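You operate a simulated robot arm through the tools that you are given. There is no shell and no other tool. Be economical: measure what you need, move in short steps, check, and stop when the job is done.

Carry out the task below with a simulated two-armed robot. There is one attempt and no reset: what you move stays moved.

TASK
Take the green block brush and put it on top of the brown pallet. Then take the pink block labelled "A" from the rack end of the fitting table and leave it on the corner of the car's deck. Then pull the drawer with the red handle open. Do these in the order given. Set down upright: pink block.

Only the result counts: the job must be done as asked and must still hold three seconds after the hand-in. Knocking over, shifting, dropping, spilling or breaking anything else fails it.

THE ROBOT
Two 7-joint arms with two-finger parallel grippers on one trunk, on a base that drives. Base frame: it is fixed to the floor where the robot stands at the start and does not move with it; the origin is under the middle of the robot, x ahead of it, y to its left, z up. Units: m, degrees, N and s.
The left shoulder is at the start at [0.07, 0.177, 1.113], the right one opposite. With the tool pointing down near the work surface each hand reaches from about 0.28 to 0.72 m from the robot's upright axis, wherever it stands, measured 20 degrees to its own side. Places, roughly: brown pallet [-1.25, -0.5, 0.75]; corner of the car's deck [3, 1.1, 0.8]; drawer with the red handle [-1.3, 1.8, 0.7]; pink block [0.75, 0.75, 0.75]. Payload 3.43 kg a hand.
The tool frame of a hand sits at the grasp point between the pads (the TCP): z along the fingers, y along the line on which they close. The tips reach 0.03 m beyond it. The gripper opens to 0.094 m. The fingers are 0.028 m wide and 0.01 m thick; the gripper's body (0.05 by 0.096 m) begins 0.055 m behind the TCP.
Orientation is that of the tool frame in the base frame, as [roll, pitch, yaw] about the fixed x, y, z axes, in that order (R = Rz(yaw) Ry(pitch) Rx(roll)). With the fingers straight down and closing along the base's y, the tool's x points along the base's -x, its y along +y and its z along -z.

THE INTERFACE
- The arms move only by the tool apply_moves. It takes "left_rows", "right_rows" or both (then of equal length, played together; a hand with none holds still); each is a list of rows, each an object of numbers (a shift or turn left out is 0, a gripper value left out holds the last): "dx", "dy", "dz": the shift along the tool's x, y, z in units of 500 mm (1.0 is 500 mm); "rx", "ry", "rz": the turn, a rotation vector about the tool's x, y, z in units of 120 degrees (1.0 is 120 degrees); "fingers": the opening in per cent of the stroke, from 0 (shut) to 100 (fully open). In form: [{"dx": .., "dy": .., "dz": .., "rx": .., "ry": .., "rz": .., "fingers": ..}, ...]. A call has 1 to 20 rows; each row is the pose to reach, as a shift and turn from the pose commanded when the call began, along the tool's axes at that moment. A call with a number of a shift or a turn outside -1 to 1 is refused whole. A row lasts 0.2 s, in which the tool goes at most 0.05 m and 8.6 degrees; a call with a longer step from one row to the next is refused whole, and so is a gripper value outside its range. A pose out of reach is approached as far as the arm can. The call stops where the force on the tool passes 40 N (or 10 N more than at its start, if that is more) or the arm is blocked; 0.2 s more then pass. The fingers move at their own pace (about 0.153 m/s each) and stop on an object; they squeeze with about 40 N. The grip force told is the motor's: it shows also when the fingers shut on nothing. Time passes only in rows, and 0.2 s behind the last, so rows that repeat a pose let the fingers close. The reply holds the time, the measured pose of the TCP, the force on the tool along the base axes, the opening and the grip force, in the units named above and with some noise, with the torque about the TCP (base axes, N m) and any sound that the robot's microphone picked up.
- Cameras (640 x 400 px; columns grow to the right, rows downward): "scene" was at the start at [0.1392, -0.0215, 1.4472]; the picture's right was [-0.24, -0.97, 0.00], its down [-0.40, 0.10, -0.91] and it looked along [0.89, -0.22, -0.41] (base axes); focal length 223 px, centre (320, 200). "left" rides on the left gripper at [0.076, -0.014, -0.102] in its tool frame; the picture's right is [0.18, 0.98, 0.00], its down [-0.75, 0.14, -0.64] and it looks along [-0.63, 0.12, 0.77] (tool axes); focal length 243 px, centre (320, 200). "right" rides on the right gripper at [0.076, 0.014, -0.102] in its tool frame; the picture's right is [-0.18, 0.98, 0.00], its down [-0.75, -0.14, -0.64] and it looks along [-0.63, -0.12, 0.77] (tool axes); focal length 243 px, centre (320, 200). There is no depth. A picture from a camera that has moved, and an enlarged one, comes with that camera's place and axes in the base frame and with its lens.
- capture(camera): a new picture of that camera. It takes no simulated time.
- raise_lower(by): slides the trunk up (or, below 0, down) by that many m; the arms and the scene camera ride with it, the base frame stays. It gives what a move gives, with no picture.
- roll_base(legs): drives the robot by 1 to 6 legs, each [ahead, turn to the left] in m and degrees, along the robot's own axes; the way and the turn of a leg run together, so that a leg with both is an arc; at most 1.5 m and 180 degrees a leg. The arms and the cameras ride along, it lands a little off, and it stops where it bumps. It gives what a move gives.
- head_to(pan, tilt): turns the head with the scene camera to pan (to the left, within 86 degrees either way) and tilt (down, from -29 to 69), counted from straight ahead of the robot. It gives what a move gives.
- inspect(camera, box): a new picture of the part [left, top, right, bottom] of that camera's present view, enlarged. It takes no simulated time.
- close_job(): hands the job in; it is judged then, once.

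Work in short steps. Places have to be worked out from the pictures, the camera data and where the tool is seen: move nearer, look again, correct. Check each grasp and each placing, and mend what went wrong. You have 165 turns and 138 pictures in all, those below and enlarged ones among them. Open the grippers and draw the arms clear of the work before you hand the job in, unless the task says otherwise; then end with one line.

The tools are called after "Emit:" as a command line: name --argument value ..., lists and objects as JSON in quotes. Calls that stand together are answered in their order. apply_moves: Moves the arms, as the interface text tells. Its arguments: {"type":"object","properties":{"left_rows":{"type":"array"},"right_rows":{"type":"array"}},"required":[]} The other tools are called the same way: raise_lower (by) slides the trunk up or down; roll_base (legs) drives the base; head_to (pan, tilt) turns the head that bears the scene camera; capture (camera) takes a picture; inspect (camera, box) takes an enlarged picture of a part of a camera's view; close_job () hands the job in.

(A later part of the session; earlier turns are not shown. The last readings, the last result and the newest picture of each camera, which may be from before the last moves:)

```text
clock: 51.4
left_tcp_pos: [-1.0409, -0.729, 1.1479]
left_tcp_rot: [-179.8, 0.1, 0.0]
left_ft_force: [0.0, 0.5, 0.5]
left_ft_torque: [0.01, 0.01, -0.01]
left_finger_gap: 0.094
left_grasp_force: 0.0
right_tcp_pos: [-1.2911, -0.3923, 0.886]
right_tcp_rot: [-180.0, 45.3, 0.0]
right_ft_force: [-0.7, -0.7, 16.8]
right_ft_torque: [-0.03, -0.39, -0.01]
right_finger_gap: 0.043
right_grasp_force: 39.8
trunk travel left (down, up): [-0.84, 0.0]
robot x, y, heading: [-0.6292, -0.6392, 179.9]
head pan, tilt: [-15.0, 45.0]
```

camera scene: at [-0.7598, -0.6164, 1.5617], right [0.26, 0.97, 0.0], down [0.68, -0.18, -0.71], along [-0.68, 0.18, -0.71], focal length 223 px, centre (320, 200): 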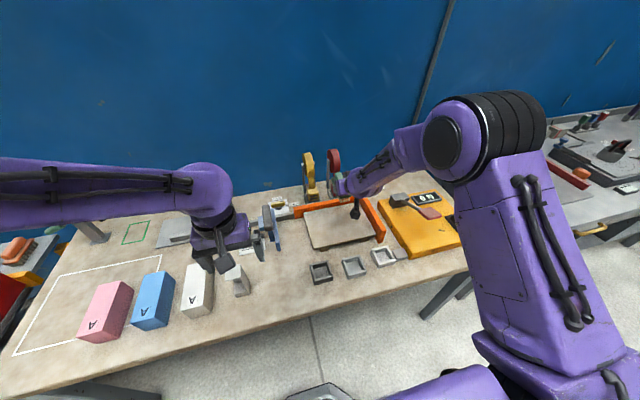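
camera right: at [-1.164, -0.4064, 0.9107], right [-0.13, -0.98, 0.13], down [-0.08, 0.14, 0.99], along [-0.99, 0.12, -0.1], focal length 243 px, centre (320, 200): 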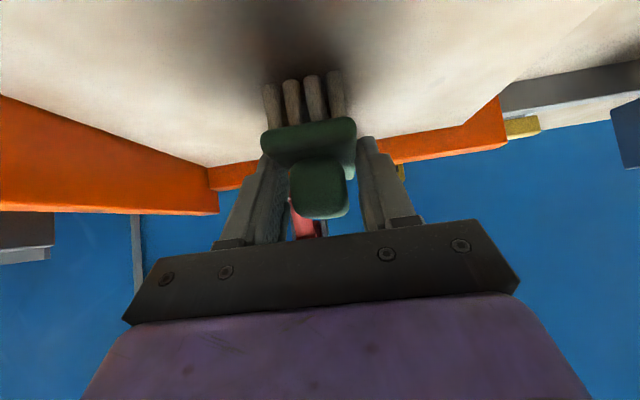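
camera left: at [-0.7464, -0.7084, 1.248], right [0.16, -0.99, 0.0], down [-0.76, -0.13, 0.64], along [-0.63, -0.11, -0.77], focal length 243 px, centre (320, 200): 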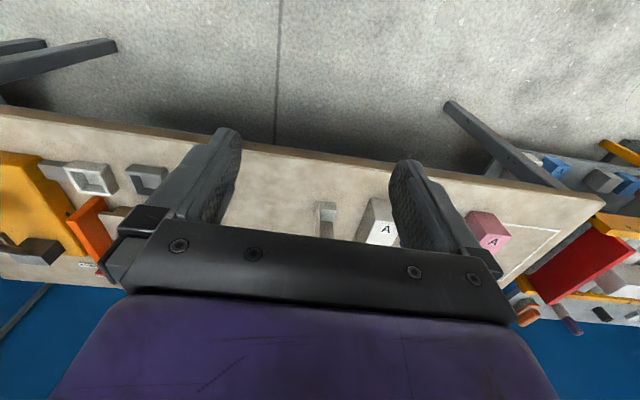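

16.8 N of contact confirms it is resting on the pallet. I'll ease 1 mm, open, and withdraw along the tool axis.

Emit:
apply_moves --right_rows '[{"dx": -0.002, "dz": -0.002}, {"dx": -0.002, "dz": -0.002, "fingers": 100}, {"dx": -0.002, "dz": -0.002, "fingers": 100}, {"dx": -0.002, "dz": -0.002, "fingers": 100}, {"dx": -0.002, "dz": -0.06, "fingers": 100}, {"dx": -0.002, "dz": -0.14, "fingers": 100}, {"dx": -0.002, "dz": -0.22, "fingers": 100}]'

Emit:
capture --camera "right"

Emit:
inspect --camera "scene" --box '[240, 140, 480, 290]'

```text
clock: 53.0
left_tcp_pos: [-1.0423, -0.7274, 1.1457]
left_tcp_rot: [-179.9, 0.0, -0.1]
left_ft_force: [0.0, 0.0, 0.3]
left_ft_torque: [0.01, -0.02, -0.02]
left_finger_gap: 0.0939
left_grasp_force: 0.1
right_tcp_pos: [-1.214, -0.3898, 0.96]
right_tcp_rot: [-179.9, 45.0, 0.0]
right_ft_force: [0.9, -0.3, -0.1]
right_ft_torque: [-0.04, -0.01, 0.02]
right_finger_gap: 0.094
right_grasp_force: 0.1
trunk travel left (down, up): [-0.84, 0.0]
robot x, y, heading: [-0.6313, -0.6381, 179.6]
head pan, tilt: [-15.0, 45.0]
```

```text
105 pictures are left
camera right: at [-1.0873, -0.4052, 0.9787], right [-0.13, -0.98, 0.13], down [-0.08, 0.14, 0.99], along [-0.99, 0.12, -0.1], focal length 243 px, centre (320, 200)
```

right: 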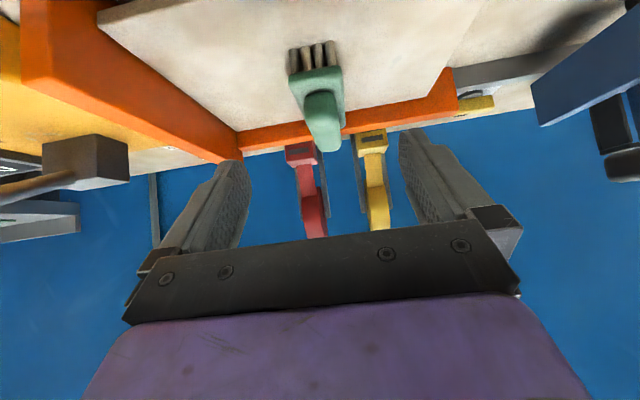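

```text
2.67 times, centred on (360, 215) of scene
camera zoom: at [-0.7562, -0.6178, 1.5619], right [0.26, 0.97, 0.0], down [0.68, -0.18, -0.71], along [-0.68, 0.18, -0.71], focal length 595 px, centre (213, 160)
```

zoom: 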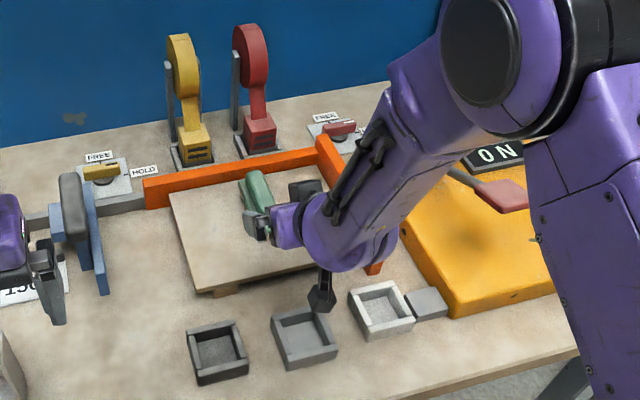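

The brush stands on the pallet. I'll raise the right hand straight up and back the base away.

Emit:
apply_moves --right_rows '[{"dx": -0.06, "dz": -0.06}, {"dx": -0.12, "dz": -0.12}, {"dx": -0.18, "dz": -0.18}, {"dx": -0.24, "dz": -0.24}, {"dx": -0.3, "dz": -0.3}, {"dx": -0.36, "dz": -0.36}]'

Emit:
roll_base --legs '[[-0.23, 0]]'

Emit:
inspect --camera "scene" --box '[200, 100, 480, 275]'

```text
clock: 54.4
left_tcp_pos: [-1.0423, -0.7274, 1.1465]
left_tcp_rot: [179.9, 0.0, 0.0]
left_ft_force: [0.6, -0.9, 0.0]
left_ft_torque: [0.01, -0.02, 0.01]
left_finger_gap: 0.094
left_grasp_force: 0.0
right_tcp_pos: [-1.2097, -0.392, 1.215]
right_tcp_rot: [-179.8, 44.9, 0.0]
right_ft_force: [-0.2, 0.0, 0.3]
right_ft_torque: [0.0, -0.03, 0.02]
right_finger_gap: 0.0941
right_grasp_force: 0.1
trunk travel left (down, up): [-0.84, 0.0]
robot x, y, heading: [-0.6302, -0.6371, 180.0]
head pan, tilt: [-15.0, 45.0]
```

```text
clock: 56.1
left_tcp_pos: [-0.8211, -0.7288, 1.1464]
left_tcp_rot: [179.9, -0.1, 0.1]
left_ft_force: [-0.2, -0.2, 0.4]
left_ft_torque: [0.0, 0.01, -0.01]
left_finger_gap: 0.0941
left_grasp_force: 0.1
right_tcp_pos: [-0.9906, -0.3926, 1.2129]
right_tcp_rot: [180.0, 44.9, 0.1]
right_ft_force: [0.2, -0.5, -0.2]
right_ft_torque: [-0.01, -0.02, 0.01]
right_finger_gap: 0.094
right_grasp_force: 0.1
trunk travel left (down, up): [-0.84, 0.0]
robot x, y, heading: [-0.4048, -0.6399, -180.0]
head pan, tilt: [-15.0, 45.0]
```

```text
2.29 times, centred on (340, 188) of scene
camera zoom: at [-0.536, -0.6178, 1.5616], right [0.26, 0.97, 0.0], down [0.68, -0.18, -0.71], along [-0.68, 0.18, -0.71], focal length 510 px, centre (274, 229)
```

zoom: 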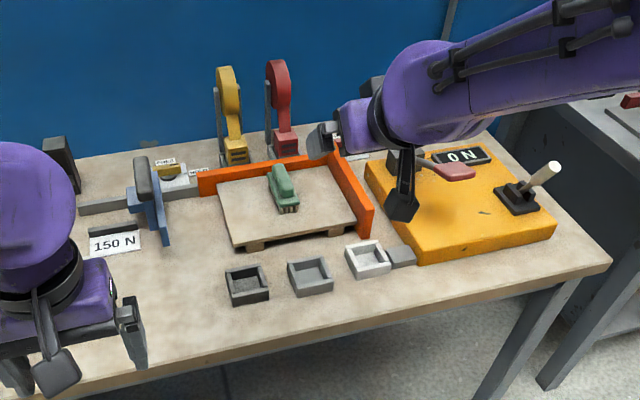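

The brush is placed. I'll fold the right hand back in, turn to face +y, and drive back to look for the fitting table.

Emit:
apply_moves --right_rows '[{"dx": 0.052, "dz": -0.028, "dy": -0.02, "ry": 0.0535}, {"dx": 0.104, "dz": -0.056, "dy": -0.04, "ry": 0.107}, {"dx": 0.156, "dz": -0.084, "dy": -0.06, "ry": 0.16}, {"dx": 0.208, "dz": -0.112, "dy": -0.08, "ry": 0.214}, {"dx": 0.26, "dz": -0.14, "dy": -0.1, "ry": 0.268}, {"dx": 0.312, "dz": -0.168, "dy": -0.12, "ry": 0.321}, {"dx": 0.368, "dz": -0.198, "dy": -0.14, "ry": 0.375}]'

Emit:
roll_base --legs '[[0, -90], [0.6, 0]]'

Emit:
head_to --pan -35 --tilt 25

Emit:
capture --camera "scene"

```text
clock: 57.7
left_tcp_pos: [-0.8177, -0.7276, 1.1466]
left_tcp_rot: [179.9, 0.0, 0.2]
left_ft_force: [-0.4, -0.7, -0.5]
left_ft_torque: [0.01, 0.0, 0.01]
left_finger_gap: 0.094
left_grasp_force: 0.1
right_tcp_pos: [-0.7873, -0.3222, 1.155]
right_tcp_rot: [180.0, -0.2, 0.1]
right_ft_force: [0.1, 0.7, 0.0]
right_ft_torque: [-0.02, 0.0, 0.03]
right_finger_gap: 0.0943
right_grasp_force: 0.0
trunk travel left (down, up): [-0.84, 0.0]
robot x, y, heading: [-0.4076, -0.6412, -180.1]
head pan, tilt: [-15.0, 45.0]
```

```text
clock: 65.0
left_tcp_pos: [-0.4764, 0.3753, 1.1456]
left_tcp_rot: [180.0, 0.0, -91.1]
left_ft_force: [0.3, -0.1, -0.3]
left_ft_torque: [0.02, 0.01, 0.01]
left_finger_gap: 0.0942
left_grasp_force: 0.2
right_tcp_pos: [-0.0721, 0.3361, 1.1562]
right_tcp_rot: [-180.0, 0.0, -91.1]
right_ft_force: [-0.2, -0.9, 0.1]
right_ft_torque: [0.02, 0.01, -0.01]
right_finger_gap: 0.094
right_grasp_force: 0.0
trunk travel left (down, up): [-0.84, 0.0]
robot x, y, heading: [-0.3965, -0.039, 88.8]
head pan, tilt: [-15.0, 45.0]
```

```text
clock: 65.8
left_tcp_pos: [-0.4761, 0.3772, 1.1456]
left_tcp_rot: [180.0, 0.0, -91.1]
left_ft_force: [-0.6, 0.0, -0.8]
left_ft_torque: [0.02, 0.0, -0.04]
left_finger_gap: 0.094
left_grasp_force: 0.0
right_tcp_pos: [-0.0723, 0.3383, 1.1549]
right_tcp_rot: [180.0, -0.1, -91.1]
right_ft_force: [0.3, -0.3, -0.5]
right_ft_torque: [0.02, 0.01, -0.02]
right_finger_gap: 0.094
right_grasp_force: 0.0
trunk travel left (down, up): [-0.84, 0.0]
robot x, y, heading: [-0.394, -0.0394, 88.8]
head pan, tilt: [-35.0, 25.0]
```

```text
102 pictures are left
camera scene: at [-0.341, 0.0862, 1.5923], right [0.81, -0.59, 0.0], down [-0.25, -0.34, -0.91], along [0.53, 0.73, -0.42], focal length 223 px, centre (320, 200)
```

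scene: 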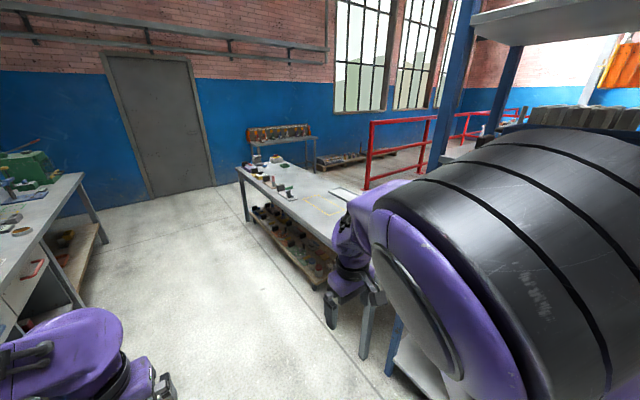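

The fitting table runs along y with its near edge at x≈0.25. The red-handled drawer shows on the bench at left. I'll drive up to y≈0.75, face the table and look.

Emit:
roll_base --legs '[[0.78, 0], [0, -88]]'

Emit:
head_to --pan -5 --tilt 35

Emit:
capture --camera "scene"

```text
clock: 73.7
left_tcp_pos: [0.0301, 0.8151, 1.1465]
left_tcp_rot: [-179.9, 0.0, -179.4]
left_ft_force: [0.0, -0.2, 0.2]
left_ft_torque: [0.0, -0.04, 0.01]
left_finger_gap: 0.0937
left_grasp_force: 0.0
right_tcp_pos: [0.0062, 0.411, 1.155]
right_tcp_rot: [180.0, 0.1, -179.3]
right_ft_force: [0.3, -1.0, -0.5]
right_ft_torque: [-0.01, -0.01, 0.01]
right_finger_gap: 0.0937
right_grasp_force: 0.1
trunk travel left (down, up): [-0.84, 0.0]
robot x, y, heading: [-0.3837, 0.7201, 0.7]
head pan, tilt: [-35.0, 25.0]
```

```text
clock: 74.6
left_tcp_pos: [0.0305, 0.8151, 1.1462]
left_tcp_rot: [-180.0, -0.1, -179.3]
left_ft_force: [0.3, -0.7, -0.2]
left_ft_torque: [0.01, -0.03, -0.02]
left_finger_gap: 0.0942
left_grasp_force: 0.1
right_tcp_pos: [0.0056, 0.4094, 1.1556]
right_tcp_rot: [-180.0, 0.1, -179.3]
right_ft_force: [0.2, 0.1, -0.1]
right_ft_torque: [0.02, 0.01, 0.0]
right_finger_gap: 0.0936
right_grasp_force: 0.1
trunk travel left (down, up): [-0.84, 0.0]
robot x, y, heading: [-0.3868, 0.7199, 0.6]
head pan, tilt: [-5.0, 35.0]
```

```text
101 pictures are left
camera scene: at [-0.2456, 0.7158, 1.5767], right [-0.08, -1.0, 0.0], down [-0.57, 0.04, -0.82], along [0.82, -0.06, -0.57], focal length 223 px, centre (320, 200)
```

scene: 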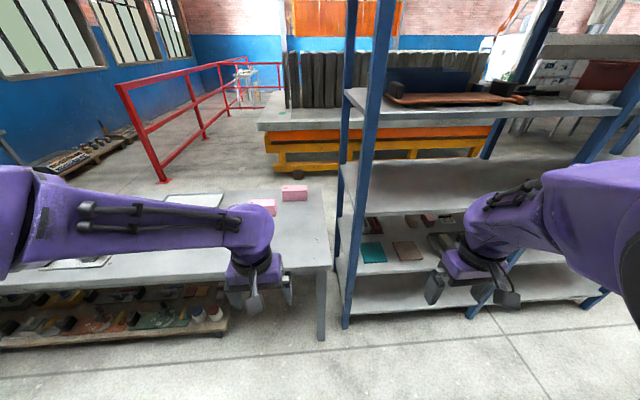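

Two pink blocks stand near the table's rack end, partly behind the left hand. Enlarging them to read the labels.

Emit:
inspect --camera "scene" --box '[220, 160, 350, 240]'

Emit:
capture --camera "left"

```text
4.92 times, centred on (285, 200) of scene
camera zoom: at [-0.2456, 0.7158, 1.5767], right [-0.08, -1.0, 0.0], down [-0.57, 0.04, -0.82], along [0.82, -0.06, -0.57], focal length 1098 px, centre (492, 200)
```

zoom: 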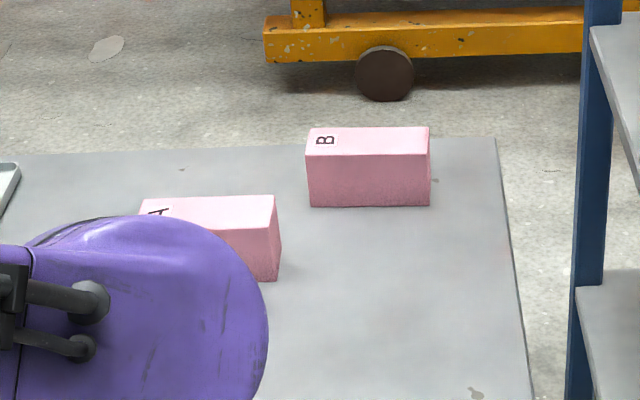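

```text
99 pictures are left
camera left: at [-0.0464, 0.8011, 1.2481], right [-0.2, 0.98, 0.0], down [0.75, 0.15, 0.64], along [0.63, 0.13, -0.77], focal length 243 px, centre (320, 200)
```

left: 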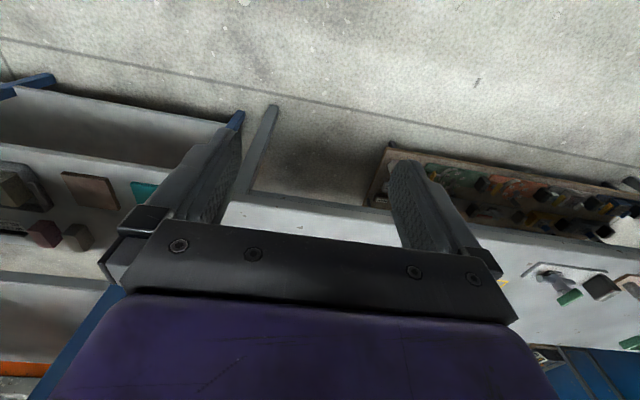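

Block "A" is at about (0.84, 0.97) and "B" lies beyond it; the table spans x≈0.41–1.10. A is out of easy reach from this side. The aisle on the far side serves both the block and the car deck, so I'll drive around the table's far end, first up to y≈3.3.

Emit:
roll_base --legs '[[0, 90], [1.3, 0], [1.3, 0]]'

Emit:
head_to --pan -40 --tilt 25

Emit:
capture --camera "scene"

Emit:
head_to --pan 80 --tilt 30

Emit:
capture --camera "scene"

```text
clock: 91.1
left_tcp_pos: [-0.5166, 3.7348, 1.1457]
left_tcp_rot: [-180.0, 0.0, -89.1]
left_ft_force: [0.1, -0.1, 0.2]
left_ft_torque: [0.02, 0.01, -0.02]
left_finger_gap: 0.0939
left_grasp_force: 0.1
right_tcp_pos: [-0.1115, 3.7111, 1.1556]
right_tcp_rot: [-180.0, 0.0, -89.2]
right_ft_force: [-0.1, 0.6, 0.3]
right_ft_torque: [0.0, 0.0, -0.02]
right_finger_gap: 0.094
right_grasp_force: 0.2
trunk travel left (down, up): [-0.84, 0.0]
robot x, y, heading: [-0.4198, 3.3223, 90.7]
head pan, tilt: [-5.0, 35.0]
```

```text
clock: 92.1
left_tcp_pos: [-0.5151, 3.735, 1.1475]
left_tcp_rot: [179.9, 0.0, -89.1]
left_ft_force: [0.1, 1.1, 0.2]
left_ft_torque: [-0.01, -0.02, 0.01]
left_finger_gap: 0.0943
left_grasp_force: 0.1
right_tcp_pos: [-0.1119, 3.7118, 1.1552]
right_tcp_rot: [180.0, 0.0, -89.2]
right_ft_force: [0.3, -0.1, -0.5]
right_ft_torque: [0.03, 0.01, -0.01]
right_finger_gap: 0.094
right_grasp_force: 0.1
trunk travel left (down, up): [-0.84, 0.0]
robot x, y, heading: [-0.4241, 3.3223, 90.7]
head pan, tilt: [-40.0, 25.0]
```

```text
98 pictures are left
camera scene: at [-0.3649, 3.4444, 1.5924], right [0.78, -0.63, 0.0], down [-0.27, -0.33, -0.91], along [0.57, 0.7, -0.42], focal length 223 px, centre (320, 200)
```

scene: 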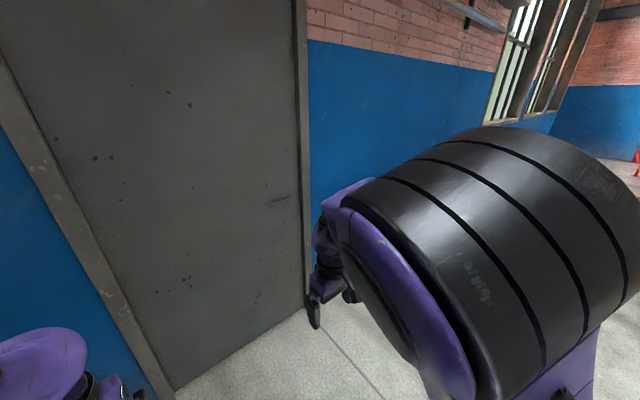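

```text
clock: 94.1
left_tcp_pos: [-0.5157, 3.736, 1.1469]
left_tcp_rot: [179.9, 0.0, -89.1]
left_ft_force: [0.3, 0.2, 0.4]
left_ft_torque: [0.03, 0.01, 0.01]
left_finger_gap: 0.0941
left_grasp_force: 0.1
right_tcp_pos: [-0.1107, 3.7111, 1.1551]
right_tcp_rot: [-180.0, 0.1, -89.2]
right_ft_force: [0.0, 0.8, 0.2]
right_ft_torque: [-0.02, 0.0, -0.01]
right_finger_gap: 0.094
right_grasp_force: 0.1
trunk travel left (down, up): [-0.84, 0.0]
robot x, y, heading: [-0.4221, 3.3192, 90.9]
head pan, tilt: [80.0, 30.0]
```

```text
97 pictures are left
camera scene: at [-0.5123, 3.3876, 1.5845], right [0.16, 0.99, 0.0], down [0.49, -0.08, -0.87], along [-0.85, 0.14, -0.5], focal length 223 px, centre (320, 200)
```

scene: 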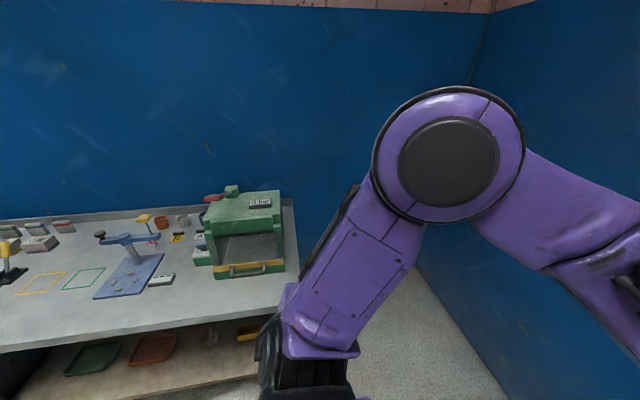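

The wall is at y≈4.6, so there's room here. I'll turn to face +x and check the passage past the table end.

Emit:
roll_base --legs '[[0, -90]]'

Emit:
head_to --pan 0 --tilt 35

Emit:
capture --camera "scene"

```text
clock: 98.3
left_tcp_pos: [-0.0106, 3.4221, 1.1473]
left_tcp_rot: [180.0, -0.1, -178.6]
left_ft_force: [0.0, -0.3, 0.3]
left_ft_torque: [-0.01, 0.01, 0.03]
left_finger_gap: 0.094
left_grasp_force: 0.1
right_tcp_pos: [-0.0295, 3.0168, 1.1554]
right_tcp_rot: [179.9, -0.1, -178.4]
right_ft_force: [-0.1, 0.2, -1.0]
right_ft_torque: [-0.02, -0.01, 0.04]
right_finger_gap: 0.0942
right_grasp_force: 0.0
trunk travel left (down, up): [-0.84, 0.0]
robot x, y, heading: [-0.4201, 3.3224, 1.3]
head pan, tilt: [80.0, 30.0]
```

```text
clock: 99.9
left_tcp_pos: [-0.009, 3.4204, 1.1472]
left_tcp_rot: [-180.0, 0.0, -178.6]
left_ft_force: [0.2, -0.2, -0.5]
left_ft_torque: [0.04, -0.01, 0.0]
left_finger_gap: 0.094
left_grasp_force: 0.1
right_tcp_pos: [-0.0303, 3.0156, 1.155]
right_tcp_rot: [-180.0, 0.0, -178.6]
right_ft_force: [-0.6, -0.6, 1.0]
right_ft_torque: [0.0, 0.01, -0.01]
right_finger_gap: 0.0939
right_grasp_force: 0.0
trunk travel left (down, up): [-0.84, 0.0]
robot x, y, heading: [-0.4228, 3.3211, 1.4]
head pan, tilt: [0.0, 35.0]
```

```text
96 pictures are left
camera scene: at [-0.2842, 3.3265, 1.5767], right [0.03, -1.0, 0.0], down [-0.57, -0.02, -0.82], along [0.82, 0.02, -0.57], focal length 223 px, centre (320, 200)
```

scene: 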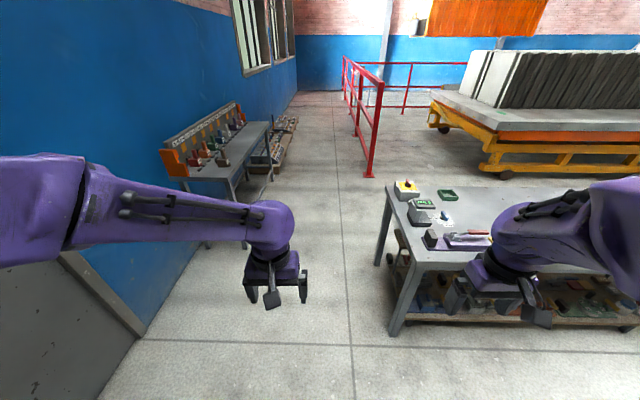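

The way past the table end is clear (table end y≈2.85, rail starts at x≈2.65). Driving to x≈1.5, then down the far aisle to y≈1.0, facing -y.

Emit:
roll_base --legs '[[1.0, 0], [0.95, -1.3], [0, -90], [1.2, 0], [1.1, 0]]'

Emit:
head_to --pan 60 --tilt 30

Emit:
capture --camera "scene"

```text
clock: 124.5
left_tcp_pos: [1.6348, 0.6108, 1.1455]
left_tcp_rot: [179.9, 0.0, 90.2]
left_ft_force: [-0.2, -0.6, 0.5]
left_ft_torque: [-0.02, -0.01, -0.01]
left_finger_gap: 0.0942
left_grasp_force: 0.0
right_tcp_pos: [1.229, 0.6402, 1.1564]
right_tcp_rot: [-180.0, 0.0, 90.2]
right_ft_force: [-0.1, 0.3, 0.6]
right_ft_torque: [-0.01, 0.0, 0.03]
right_finger_gap: 0.0938
right_grasp_force: 0.2
trunk travel left (down, up): [-0.84, 0.0]
robot x, y, heading: [1.545, 1.023, -89.5]
head pan, tilt: [0.0, 35.0]
```

```text
clock: 125.8
left_tcp_pos: [1.6341, 0.6111, 1.1473]
left_tcp_rot: [-180.0, 0.0, 90.3]
left_ft_force: [-0.4, 0.1, 0.0]
left_ft_torque: [0.0, 0.0, 0.02]
left_finger_gap: 0.0942
left_grasp_force: 0.0
right_tcp_pos: [1.2303, 0.6379, 1.1552]
right_tcp_rot: [179.9, -0.1, 90.1]
right_ft_force: [0.1, -0.1, 0.7]
right_ft_torque: [-0.03, -0.03, 0.0]
right_finger_gap: 0.0938
right_grasp_force: 0.0
trunk travel left (down, up): [-0.84, 0.0]
robot x, y, heading: [1.5443, 1.025, -89.6]
head pan, tilt: [60.0, 30.0]
```

```text
95 pictures are left
camera scene: at [1.6224, 0.9296, 1.5845], right [-0.5, -0.87, 0.0], down [-0.43, 0.25, -0.87], along [0.75, -0.43, -0.5], focal length 223 px, centre (320, 200)
```

scene: 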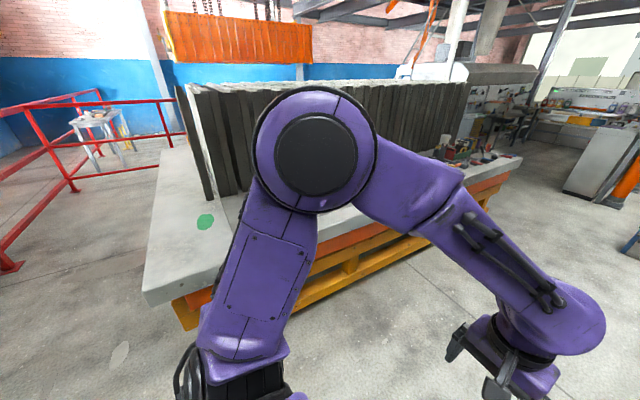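

The deck's clear corner has a green mark at about (3.0, 1.0), matching the listed place. Now I'll turn to face the fitting table and view block A.

Emit:
roll_base --legs '[[0, -90]]'

Emit:
head_to --pan 0 --tilt 45

Emit:
capture --camera "scene"

Emit:
capture --camera "right"

```text
clock: 130.0
left_tcp_pos: [1.1273, 0.943, 1.1477]
left_tcp_rot: [-180.0, 0.0, -1.2]
left_ft_force: [-0.2, 0.3, 0.5]
left_ft_torque: [0.02, -0.01, 0.0]
left_finger_gap: 0.0938
left_grasp_force: 0.2
right_tcp_pos: [1.1661, 1.3475, 1.1553]
right_tcp_rot: [-179.9, 0.1, -1.1]
right_ft_force: [0.2, -0.2, 0.1]
right_ft_torque: [-0.03, 0.04, -0.04]
right_finger_gap: 0.0941
right_grasp_force: 0.1
trunk travel left (down, up): [-0.84, 0.0]
robot x, y, heading: [1.5456, 1.0251, 178.9]
head pan, tilt: [60.0, 30.0]
```

```text
clock: 131.3
left_tcp_pos: [1.1278, 0.9433, 1.147]
left_tcp_rot: [180.0, 0.0, -1.3]
left_ft_force: [0.4, -0.4, -0.8]
left_ft_torque: [-0.01, -0.01, 0.0]
left_finger_gap: 0.094
left_grasp_force: 0.0
right_tcp_pos: [1.1661, 1.3472, 1.1569]
right_tcp_rot: [-180.0, -0.1, -1.0]
right_ft_force: [0.2, -0.1, 0.1]
right_ft_torque: [0.02, -0.03, 0.02]
right_finger_gap: 0.094
right_grasp_force: 0.2
trunk travel left (down, up): [-0.84, 0.0]
robot x, y, heading: [1.541, 1.0246, 178.8]
head pan, tilt: [0.0, 45.0]
```

```text
94 pictures are left
camera scene: at [1.4123, 1.0274, 1.5619], right [0.02, 1.0, 0.0], down [0.71, -0.01, -0.71], along [-0.71, 0.01, -0.71], focal length 223 px, centre (320, 200)
```

scene: 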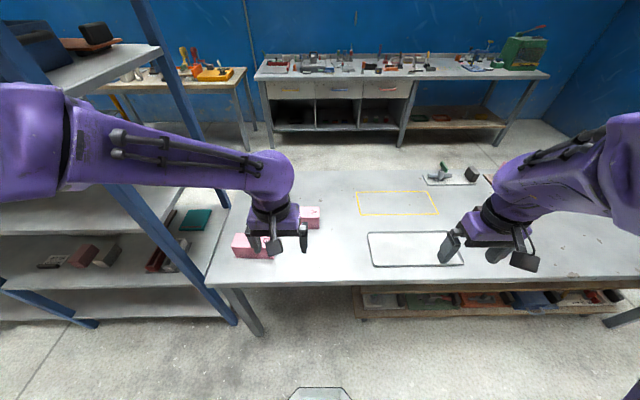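

```text
93 pictures are left
camera right: at [1.2427, 1.3315, 1.2577], right [-0.2, -0.98, 0.0], down [-0.75, 0.16, 0.64], along [-0.63, 0.13, -0.77], focal length 243 px, centre (320, 200)
```

right: 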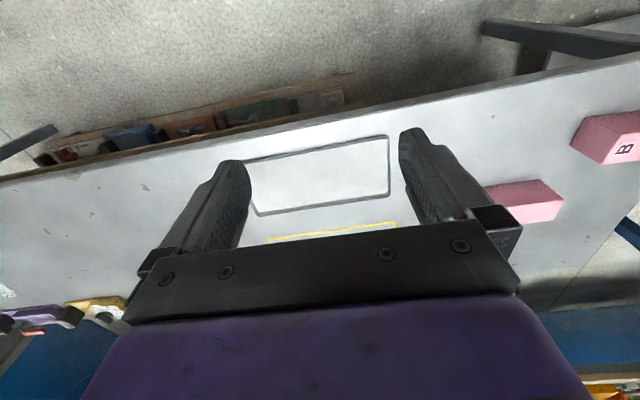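

A is at about (0.77, 0.98), with B in front to the left. I'll turn slightly right and edge forward to suit the left hand, then look again.

Emit:
roll_base --legs '[[0, -15], [0.1, 0]]'

Emit:
head_to --pan 15 --tilt 50

Emit:
capture --camera "scene"

Emit:
capture --camera "left"

```text
clock: 133.4
left_tcp_pos: [1.03, 1.083, 1.149]
left_tcp_rot: [179.9, 0.2, -16.5]
left_ft_force: [0.7, -1.6, 0.1]
left_ft_torque: [0.03, 0.03, -0.02]
left_finger_gap: 0.094
left_grasp_force: 0.0
right_tcp_pos: [1.1719, 1.4633, 1.1571]
right_tcp_rot: [180.0, 0.2, -16.3]
right_ft_force: [0.5, -0.3, 0.3]
right_ft_torque: [0.0, 0.0, 0.05]
right_finger_gap: 0.0937
right_grasp_force: 0.0
trunk travel left (down, up): [-0.84, 0.0]
robot x, y, heading: [1.447, 1.0531, 163.5]
head pan, tilt: [0.0, 45.0]
```

```text
clock: 134.1
left_tcp_pos: [1.0235, 1.0844, 1.146]
left_tcp_rot: [-179.9, -0.2, -16.4]
left_ft_force: [0.1, 0.4, 0.0]
left_ft_torque: [-0.01, 0.0, 0.02]
left_finger_gap: 0.0939
left_grasp_force: 0.1
right_tcp_pos: [1.1668, 1.4641, 1.1553]
right_tcp_rot: [-180.0, -0.1, -16.3]
right_ft_force: [-1.4, 0.8, -0.3]
right_ft_torque: [0.01, -0.02, -0.02]
right_finger_gap: 0.094
right_grasp_force: 0.0
trunk travel left (down, up): [-0.84, 0.0]
robot x, y, heading: [1.4483, 1.0523, 163.7]
head pan, tilt: [15.0, 50.0]
```

```text
92 pictures are left
camera scene: at [1.3199, 1.0697, 1.5548], right [0.02, 1.0, 0.0], down [0.77, -0.02, -0.64], along [-0.64, 0.01, -0.77], focal length 223 px, centre (320, 200)
```

scene: 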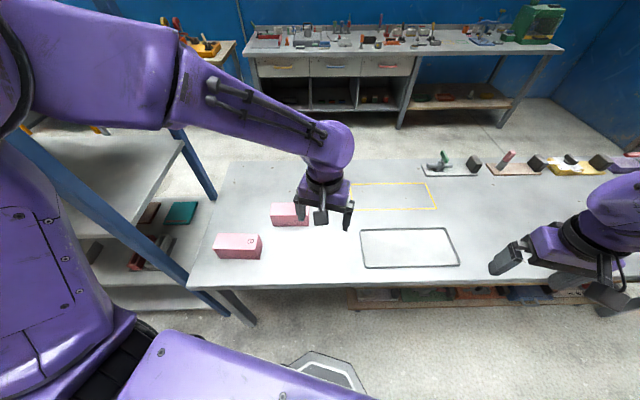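

```text
91 pictures are left
camera left: at [1.0997, 1.0778, 1.2477], right [-0.1, -0.99, 0.0], down [-0.76, 0.08, 0.64], along [-0.64, 0.06, -0.77], focal length 243 px, centre (320, 200)
```

left: 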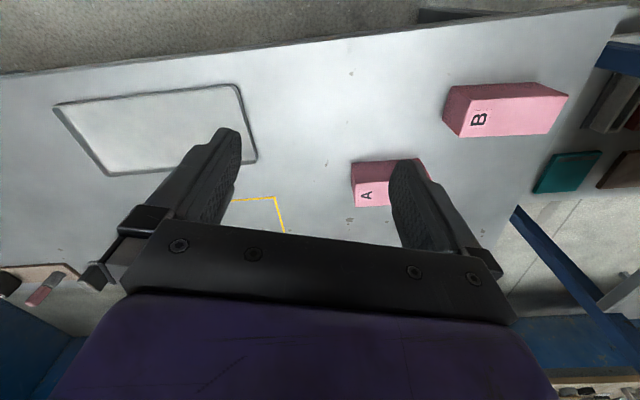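

A spans about y 0.86–1.03 and x 0.725–0.79 (centre ≈ (0.757, 0.945)), standing on the table at z≈0.75. I'll edge forward 7 cm and lower the trunk to working height.

Emit:
roll_base --legs '[[0.07, 0]]'

Emit:
raise_lower --by -0.12

```text
clock: 135.2
left_tcp_pos: [0.9704, 1.0989, 1.1522]
left_tcp_rot: [180.0, 0.7, -16.4]
left_ft_force: [0.8, -0.3, 0.0]
left_ft_torque: [0.0, 0.13, 0.03]
left_finger_gap: 0.094
left_grasp_force: 0.1
right_tcp_pos: [1.1133, 1.4801, 1.1602]
right_tcp_rot: [-179.9, 0.7, -16.3]
right_ft_force: [0.9, 0.1, 0.6]
right_ft_torque: [0.02, 0.09, 0.04]
right_finger_gap: 0.0941
right_grasp_force: 0.0
trunk travel left (down, up): [-0.84, 0.0]
robot x, y, heading: [1.3796, 1.069, 163.9]
head pan, tilt: [15.0, 50.0]
```

```text
clock: 136.7
left_tcp_pos: [0.96, 1.102, 1.027]
left_tcp_rot: [-179.9, -0.1, -16.3]
left_ft_force: [-0.1, -0.5, -0.2]
left_ft_torque: [-0.04, 0.0, 0.02]
left_finger_gap: 0.094
left_grasp_force: 0.0
right_tcp_pos: [1.1015, 1.4829, 1.0364]
right_tcp_rot: [-180.0, 0.0, -16.3]
right_ft_force: [0.7, -1.6, -0.3]
right_ft_torque: [0.02, -0.02, -0.02]
right_finger_gap: 0.0939
right_grasp_force: 0.1
trunk travel left (down, up): [-0.72, 0.12]
robot x, y, heading: [1.3804, 1.0741, 164.0]
head pan, tilt: [15.0, 50.0]
```

Now I'll move the left hand over A at z≈1.03 while turning it so the fingers close along x.

Emit:
apply_moves --left_rows '[{"dx": -0.034, "dy": 0.046, "rz": 0.068, "fingers": 100}, {"dx": -0.067, "dy": 0.092, "rz": 0.136}, {"dx": -0.1, "dy": 0.139, "rz": 0.205}, {"dx": -0.134, "dy": 0.185, "rz": 0.273}, {"dx": -0.168, "dy": 0.231, "rz": 0.341}, {"dx": -0.201, "dy": 0.277, "rz": 0.409}, {"dx": -0.235, "dy": 0.324, "rz": 0.478}, {"dx": -0.268, "dy": 0.37, "rz": 0.546}, {"dx": -0.302, "dy": 0.416, "rz": 0.614}, {"dx": -0.302, "dy": 0.416, "rz": 0.614}]'

Emit:
capture --camera "left"

Emit:
capture --camera "scene"

```text
clock: 138.8
left_tcp_pos: [0.7551, 0.9454, 1.0258]
left_tcp_rot: [179.9, 0.0, -90.2]
left_ft_force: [0.0, 0.1, 0.9]
left_ft_torque: [-0.04, 0.0, 0.01]
left_finger_gap: 0.0941
left_grasp_force: 0.0
right_tcp_pos: [1.1018, 1.484, 1.0368]
right_tcp_rot: [180.0, 0.0, -16.3]
right_ft_force: [-0.7, -0.3, 0.2]
right_ft_torque: [-0.02, 0.0, -0.01]
right_finger_gap: 0.0939
right_grasp_force: 0.0
trunk travel left (down, up): [-0.72, 0.12]
robot x, y, heading: [1.3815, 1.072, 163.9]
head pan, tilt: [15.0, 50.0]
```

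```text
90 pictures are left
camera left: at [0.7684, 0.8703, 1.1275], right [-0.98, -0.18, 0.0], down [-0.14, 0.75, 0.64], along [-0.12, 0.63, -0.77], focal length 243 px, centre (320, 200)
```

left: 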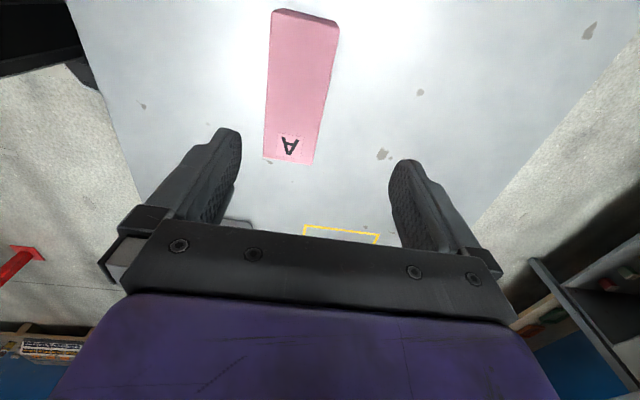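

```text
89 pictures are left
camera scene: at [1.2561, 1.0885, 1.435], right [0.02, 1.0, 0.0], down [0.77, -0.02, -0.64], along [-0.64, 0.01, -0.77], focal length 223 px, centre (320, 200)
```

scene: 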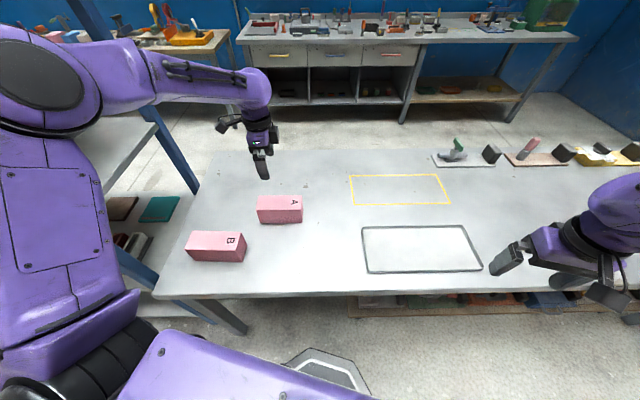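

The wrist view gives A's centre at about (0.777, 0.963), width 60 mm and top at z≈0.85. I'll correct, descend 10 cm and look again.

Emit:
apply_moves --left_rows '[{"dx": -0.036, "dy": -0.044, "dz": 0.06}, {"dx": -0.036, "dy": -0.044, "dz": 0.13}, {"dx": -0.036, "dy": -0.044, "dz": 0.2}, {"dx": -0.036, "dy": -0.044, "dz": 0.2}]'

Emit:
capture --camera "left"

Emit:
inspect --camera "scene" --box '[180, 110, 340, 270]'

```text
clock: 139.8
left_tcp_pos: [0.7759, 0.9626, 0.9274]
left_tcp_rot: [179.9, -0.1, -90.1]
left_ft_force: [0.0, -0.2, 0.0]
left_ft_torque: [0.01, 0.01, 0.04]
left_finger_gap: 0.0943
left_grasp_force: 0.1
right_tcp_pos: [1.1025, 1.4837, 1.0348]
right_tcp_rot: [-180.0, 0.1, -16.3]
right_ft_force: [1.0, -0.8, 0.0]
right_ft_torque: [0.02, 0.02, 0.03]
right_finger_gap: 0.0946
right_grasp_force: 0.1
trunk travel left (down, up): [-0.72, 0.12]
robot x, y, heading: [1.3802, 1.0743, 164.0]
head pan, tilt: [15.0, 50.0]
```

```text
88 pictures are left
camera left: at [0.791, 0.888, 1.0288], right [-0.98, -0.18, 0.0], down [-0.14, 0.75, 0.64], along [-0.12, 0.63, -0.77], focal length 243 px, centre (320, 200)
```

left: 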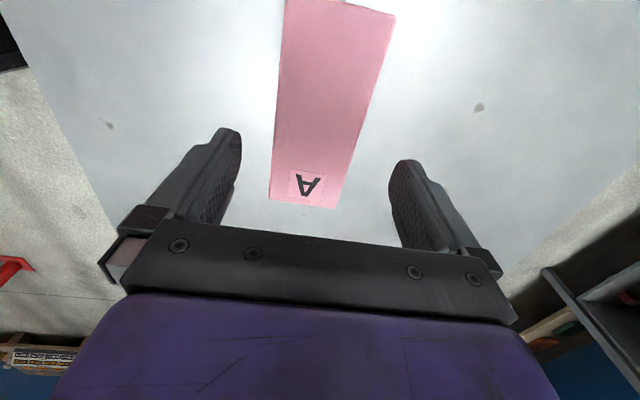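

```text
2.50 times, centred on (260, 190) of scene
camera zoom: at [1.2564, 1.0885, 1.435], right [0.02, 1.0, 0.0], down [0.77, -0.02, -0.64], along [-0.64, 0.01, -0.77], focal length 558 px, centre (470, 225)
```

zoom: 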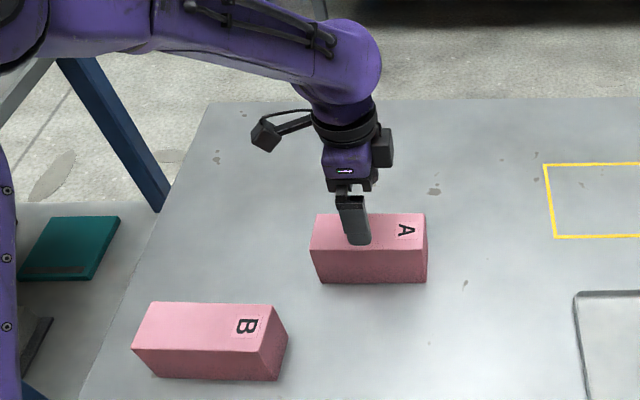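

A is aligned and centred between the fingers. I'll descend to z≈0.825 and close.

Emit:
apply_moves --left_rows '[{"dz": 0.07}, {"dz": 0.14}, {"dz": 0.2}, {"dz": 0.2}, {"dz": 0.2, "fingers": 0}, {"dz": 0.2, "fingers": 0}, {"dz": 0.2, "fingers": 0}, {"dz": 0.2, "fingers": 0}]'

Emit:
inspect --camera "scene" --box '[180, 110, 340, 270]'

```text
clock: 141.7
left_tcp_pos: [0.7785, 0.964, 0.83]
left_tcp_rot: [-180.0, 0.1, -89.9]
left_ft_force: [-0.2, -0.1, 1.0]
left_ft_torque: [-0.09, 0.04, 0.04]
left_finger_gap: 0.0683
left_grasp_force: 40.3
right_tcp_pos: [1.1003, 1.4831, 1.035]
right_tcp_rot: [-179.8, 0.0, -16.3]
right_ft_force: [0.0, 0.1, -0.2]
right_ft_torque: [0.0, 0.02, -0.01]
right_finger_gap: 0.0938
right_grasp_force: 0.0
trunk travel left (down, up): [-0.72, 0.12]
robot x, y, heading: [1.3828, 1.0724, 163.7]
head pan, tilt: [15.0, 50.0]
```

```text
2.50 times, centred on (260, 190) of scene
camera zoom: at [1.2548, 1.088, 1.4348], right [0.02, 1.0, 0.0], down [0.77, -0.02, -0.64], along [-0.64, 0.01, -0.77], focal length 558 px, centre (470, 225)
```

zoom: 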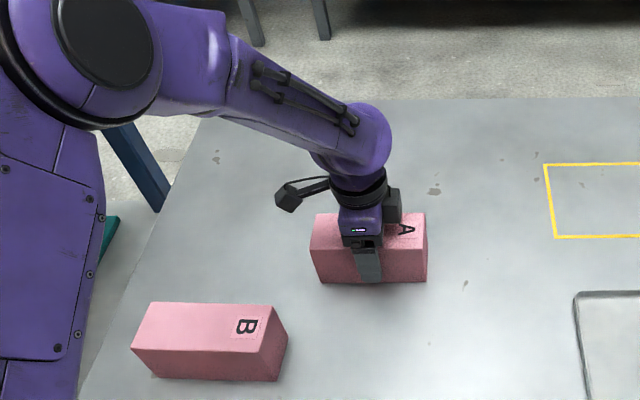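

Gripped at 68 mm. I'll lift about 0.2 m and read the load.

Emit:
apply_moves --left_rows '[{"dz": -0.04}, {"dz": -0.12}, {"dz": -0.2}, {"dz": -0.28}, {"dz": -0.36}, {"dz": -0.44}, {"dz": -0.44}]'

Emit:
capture --camera "left"

```text
clock: 143.2
left_tcp_pos: [0.7776, 0.9645, 1.0461]
left_tcp_rot: [-179.9, 0.0, -90.0]
left_ft_force: [-0.3, -0.1, -5.6]
left_ft_torque: [-0.01, 0.02, 0.01]
left_finger_gap: 0.0686
left_grasp_force: 40.2
right_tcp_pos: [1.1002, 1.4823, 1.0353]
right_tcp_rot: [-179.9, 0.0, -16.3]
right_ft_force: [0.6, -0.1, 1.1]
right_ft_torque: [-0.02, -0.02, 0.02]
right_finger_gap: 0.0942
right_grasp_force: 0.0
trunk travel left (down, up): [-0.72, 0.12]
robot x, y, heading: [1.3823, 1.0716, 163.9]
head pan, tilt: [15.0, 50.0]
```

```text
85 pictures are left
camera left: at [0.7907, 0.8886, 1.1474], right [-0.98, -0.18, 0.0], down [-0.14, 0.75, 0.64], along [-0.12, 0.63, -0.77], focal length 243 px, centre (320, 200)
```

left: 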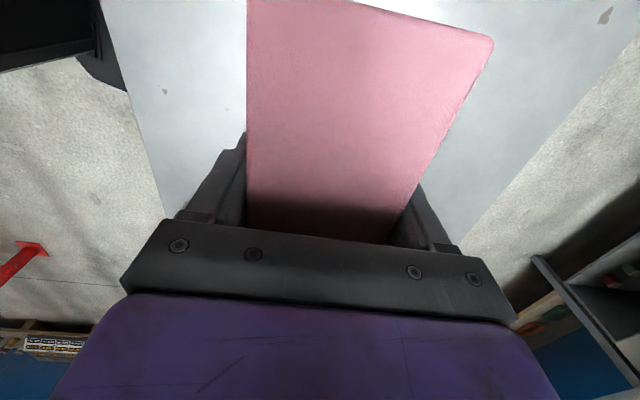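

A is held (about 0.57 kg). I'll back off, raise the trunk, then turn away from the rack toward +y and drive to y≈1.75.

Emit:
roll_base --legs '[[-0.22, 0]]'

Emit:
raise_lower --by 0.1

Emit:
roll_base --legs '[[0, -74], [0.75, 0], [0, -90]]'

Emit:
head_to --pan -35 --tilt 30

Emit:
capture --camera "scene"

```text
clock: 144.9
left_tcp_pos: [0.9896, 0.9014, 1.0447]
left_tcp_rot: [-179.9, 0.0, -90.0]
left_ft_force: [-0.3, -0.3, -6.7]
left_ft_torque: [0.0, 0.04, 0.02]
left_finger_gap: 0.0683
left_grasp_force: 39.9
right_tcp_pos: [1.3114, 1.421, 1.0347]
right_tcp_rot: [-179.9, -0.1, -16.2]
right_ft_force: [-0.2, -0.6, 0.9]
right_ft_torque: [-0.01, -0.02, 0.03]
right_finger_gap: 0.0939
right_grasp_force: 0.0
trunk travel left (down, up): [-0.72, 0.12]
robot x, y, heading: [1.5974, 1.0095, 163.9]
head pan, tilt: [15.0, 50.0]
```

```text
clock: 146.3
left_tcp_pos: [0.9904, 0.9013, 1.1458]
left_tcp_rot: [180.0, 0.1, -90.0]
left_ft_force: [-0.4, -0.2, -6.0]
left_ft_torque: [0.02, -0.04, 0.0]
left_finger_gap: 0.0682
left_grasp_force: 39.8
right_tcp_pos: [1.3124, 1.4209, 1.135]
right_tcp_rot: [-179.9, 0.1, -16.1]
right_ft_force: [0.4, 0.0, -0.1]
right_ft_torque: [-0.03, -0.02, 0.0]
right_finger_gap: 0.0941
right_grasp_force: 0.0
trunk travel left (down, up): [-0.82, 0.02]
robot x, y, heading: [1.594, 1.0113, 163.8]
head pan, tilt: [15.0, 50.0]
```

```text
clock: 157.3
left_tcp_pos: [2.1539, 2.0203, 1.1467]
left_tcp_rot: [-180.0, 0.2, 105.8]
left_ft_force: [-1.0, 0.4, -6.2]
left_ft_torque: [0.0, -0.03, -0.02]
left_finger_gap: 0.0684
left_grasp_force: 39.9
right_tcp_pos: [1.9873, 1.4321, 1.1357]
right_tcp_rot: [-179.9, 0.0, 179.7]
right_ft_force: [-0.2, 0.0, 1.0]
right_ft_torque: [0.03, 0.0, 0.01]
right_finger_gap: 0.0943
right_grasp_force: 0.0
trunk travel left (down, up): [-0.82, 0.02]
robot x, y, heading: [1.6041, 1.7486, -0.4]
head pan, tilt: [15.0, 50.0]
```

```text
clock: 158.5
left_tcp_pos: [2.1544, 2.0214, 1.1461]
left_tcp_rot: [179.9, 0.1, 106.0]
left_ft_force: [-0.1, -0.1, -5.6]
left_ft_torque: [-0.02, -0.01, 0.0]
left_finger_gap: 0.0684
left_grasp_force: 40.3
right_tcp_pos: [1.9873, 1.4317, 1.1359]
right_tcp_rot: [-179.8, 0.0, 179.7]
right_ft_force: [0.1, -0.1, 0.8]
right_ft_torque: [-0.03, 0.0, 0.02]
right_finger_gap: 0.094
right_grasp_force: 0.0
trunk travel left (down, up): [-0.82, 0.02]
robot x, y, heading: [1.6033, 1.7495, -0.4]
head pan, tilt: [-35.0, 30.0]
```

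```text
84 pictures are left
camera scene: at [1.7287, 1.6993, 1.5644], right [-0.58, -0.82, 0.0], down [-0.41, 0.29, -0.87], along [0.71, -0.5, -0.5], focal length 223 px, centre (320, 200)
```

scene: 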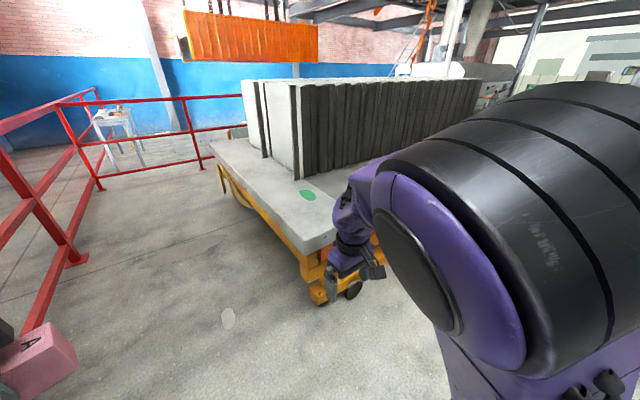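

Two rays agree: the green mark is at (2.885, 0.987) with the deck top at z≈0.817. The deck's end edge is y≈1.28 and the slabs begin at x≥3.19, y<0.9. I'll drive to the deck end and face it.

Emit:
roll_base --legs '[[1.08, 0], [0, -89.6]]'

Emit:
head_to --pan 5 --tilt 50

Emit:
capture --camera "scene"

```text
clock: 167.8
left_tcp_pos: [2.9638, 1.2, 1.1454]
left_tcp_rot: [180.0, 0.0, 17.1]
left_ft_force: [0.2, 0.1, -5.5]
left_ft_torque: [0.01, -0.01, 0.01]
left_finger_gap: 0.0684
left_grasp_force: 40.1
right_tcp_pos: [2.3727, 1.3569, 1.1361]
right_tcp_rot: [-179.9, -0.1, 91.0]
right_ft_force: [-0.2, -0.1, -1.3]
right_ft_torque: [0.02, 0.0, -0.01]
right_finger_gap: 0.0941
right_grasp_force: 0.1
trunk travel left (down, up): [-0.82, 0.02]
robot x, y, heading: [2.6824, 1.7433, -89.0]
head pan, tilt: [-35.0, 30.0]
```

```text
clock: 168.9
left_tcp_pos: [2.9639, 1.1993, 1.1445]
left_tcp_rot: [-179.8, 0.0, 17.2]
left_ft_force: [-0.2, 0.6, -6.1]
left_ft_torque: [0.03, 0.01, -0.01]
left_finger_gap: 0.0682
left_grasp_force: 39.8
right_tcp_pos: [2.374, 1.3557, 1.1369]
right_tcp_rot: [-179.9, -0.1, 91.0]
right_ft_force: [0.1, -0.2, -0.9]
right_ft_torque: [-0.03, 0.0, -0.01]
right_finger_gap: 0.094
right_grasp_force: 0.2
trunk travel left (down, up): [-0.82, 0.02]
robot x, y, heading: [2.6781, 1.7456, -89.0]
head pan, tilt: [5.0, 50.0]
```

```text
83 pictures are left
camera scene: at [2.691, 1.6182, 1.5349], right [-0.99, -0.1, 0.0], down [-0.08, 0.76, -0.64], along [0.07, -0.64, -0.77], focal length 223 px, centre (320, 200)
```

scene: 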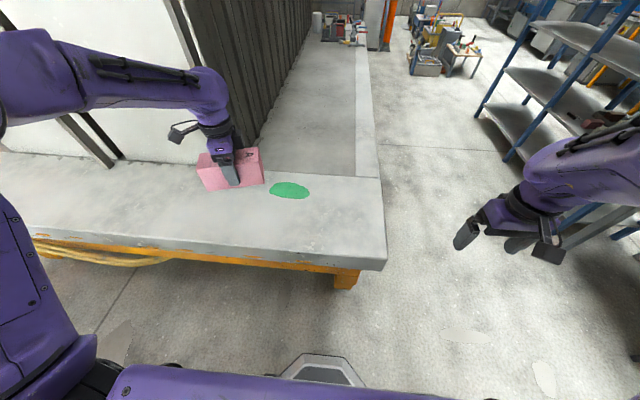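

The mark is confirmed at (2.89, 0.98) and the way is clear. I'll edge forward 0.12 m and lower the trunk.

Emit:
roll_base --legs '[[0.11, 0]]'

Emit:
raise_lower --by -0.1

```text
clock: 170.1
left_tcp_pos: [2.9645, 1.0978, 1.1493]
left_tcp_rot: [179.8, 0.1, 17.1]
left_ft_force: [0.3, 1.0, -6.1]
left_ft_torque: [-0.05, 0.02, 0.0]
left_finger_gap: 0.0682
left_grasp_force: 40.6
right_tcp_pos: [2.3739, 1.2533, 1.1369]
right_tcp_rot: [-179.9, 0.1, 90.8]
right_ft_force: [-0.2, 1.1, -0.1]
right_ft_torque: [-0.01, -0.04, 0.03]
right_finger_gap: 0.0941
right_grasp_force: 0.1
trunk travel left (down, up): [-0.82, 0.02]
robot x, y, heading: [2.6837, 1.637, -89.1]
head pan, tilt: [5.0, 50.0]
```

```text
clock: 171.4
left_tcp_pos: [2.9649, 1.0922, 1.0455]
left_tcp_rot: [-179.9, 0.1, 17.0]
left_ft_force: [0.2, 0.0, -5.1]
left_ft_torque: [0.01, -0.03, 0.01]
left_finger_gap: 0.0683
left_grasp_force: 40.1
right_tcp_pos: [2.3735, 1.2483, 1.0367]
right_tcp_rot: [-179.9, -0.1, 90.9]
right_ft_force: [0.6, 0.0, -0.7]
right_ft_torque: [0.03, -0.01, -0.02]
right_finger_gap: 0.0938
right_grasp_force: 0.1
trunk travel left (down, up): [-0.72, 0.12]
robot x, y, heading: [2.6824, 1.6359, -89.1]
head pan, tilt: [5.0, 50.0]
```

Moving over the mark and descending to z≈0.93.

Emit:
apply_moves --left_rows '[{"dx": -0.07, "dy": 0.052}, {"dx": -0.14, "dy": 0.105}, {"dx": -0.215, "dy": 0.158}, {"dx": -0.215, "dy": 0.158, "dz": 0.08}, {"dx": -0.215, "dy": 0.158, "dz": 0.16}, {"dx": -0.215, "dy": 0.158, "dz": 0.23}, {"dx": -0.215, "dy": 0.158, "dz": 0.23}]'

Emit:
inspect --camera "scene" --box '[180, 90, 400, 290]'

```text
clock: 173.0
left_tcp_pos: [2.8854, 0.9854, 0.9323]
left_tcp_rot: [-180.0, 0.1, 17.1]
left_ft_force: [-0.6, 0.8, -6.3]
left_ft_torque: [0.0, 0.01, 0.01]
left_finger_gap: 0.0684
left_grasp_force: 39.1
right_tcp_pos: [2.373, 1.249, 1.0367]
right_tcp_rot: [-180.0, 0.1, 91.0]
right_ft_force: [0.1, 0.2, 0.5]
right_ft_torque: [-0.01, 0.01, -0.03]
right_finger_gap: 0.0939
right_grasp_force: 0.1
trunk travel left (down, up): [-0.72, 0.12]
robot x, y, heading: [2.6818, 1.6394, -89.2]
head pan, tilt: [5.0, 50.0]
```

```text
2.00 times, centred on (290, 190) of scene
camera zoom: at [2.6925, 1.5104, 1.4349], right [-0.99, -0.1, 0.0], down [-0.08, 0.76, -0.64], along [0.07, -0.64, -0.77], focal length 446 px, centre (380, 220)
```

zoom: 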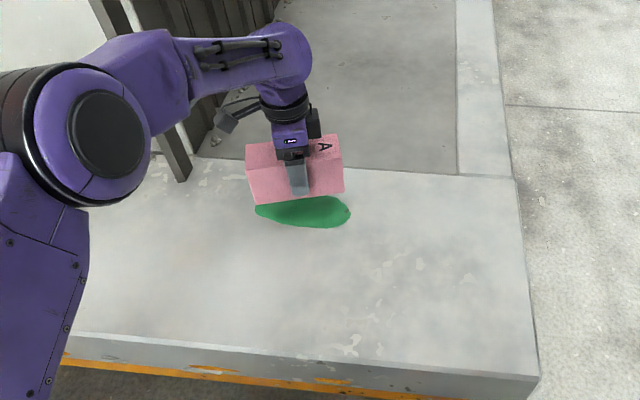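

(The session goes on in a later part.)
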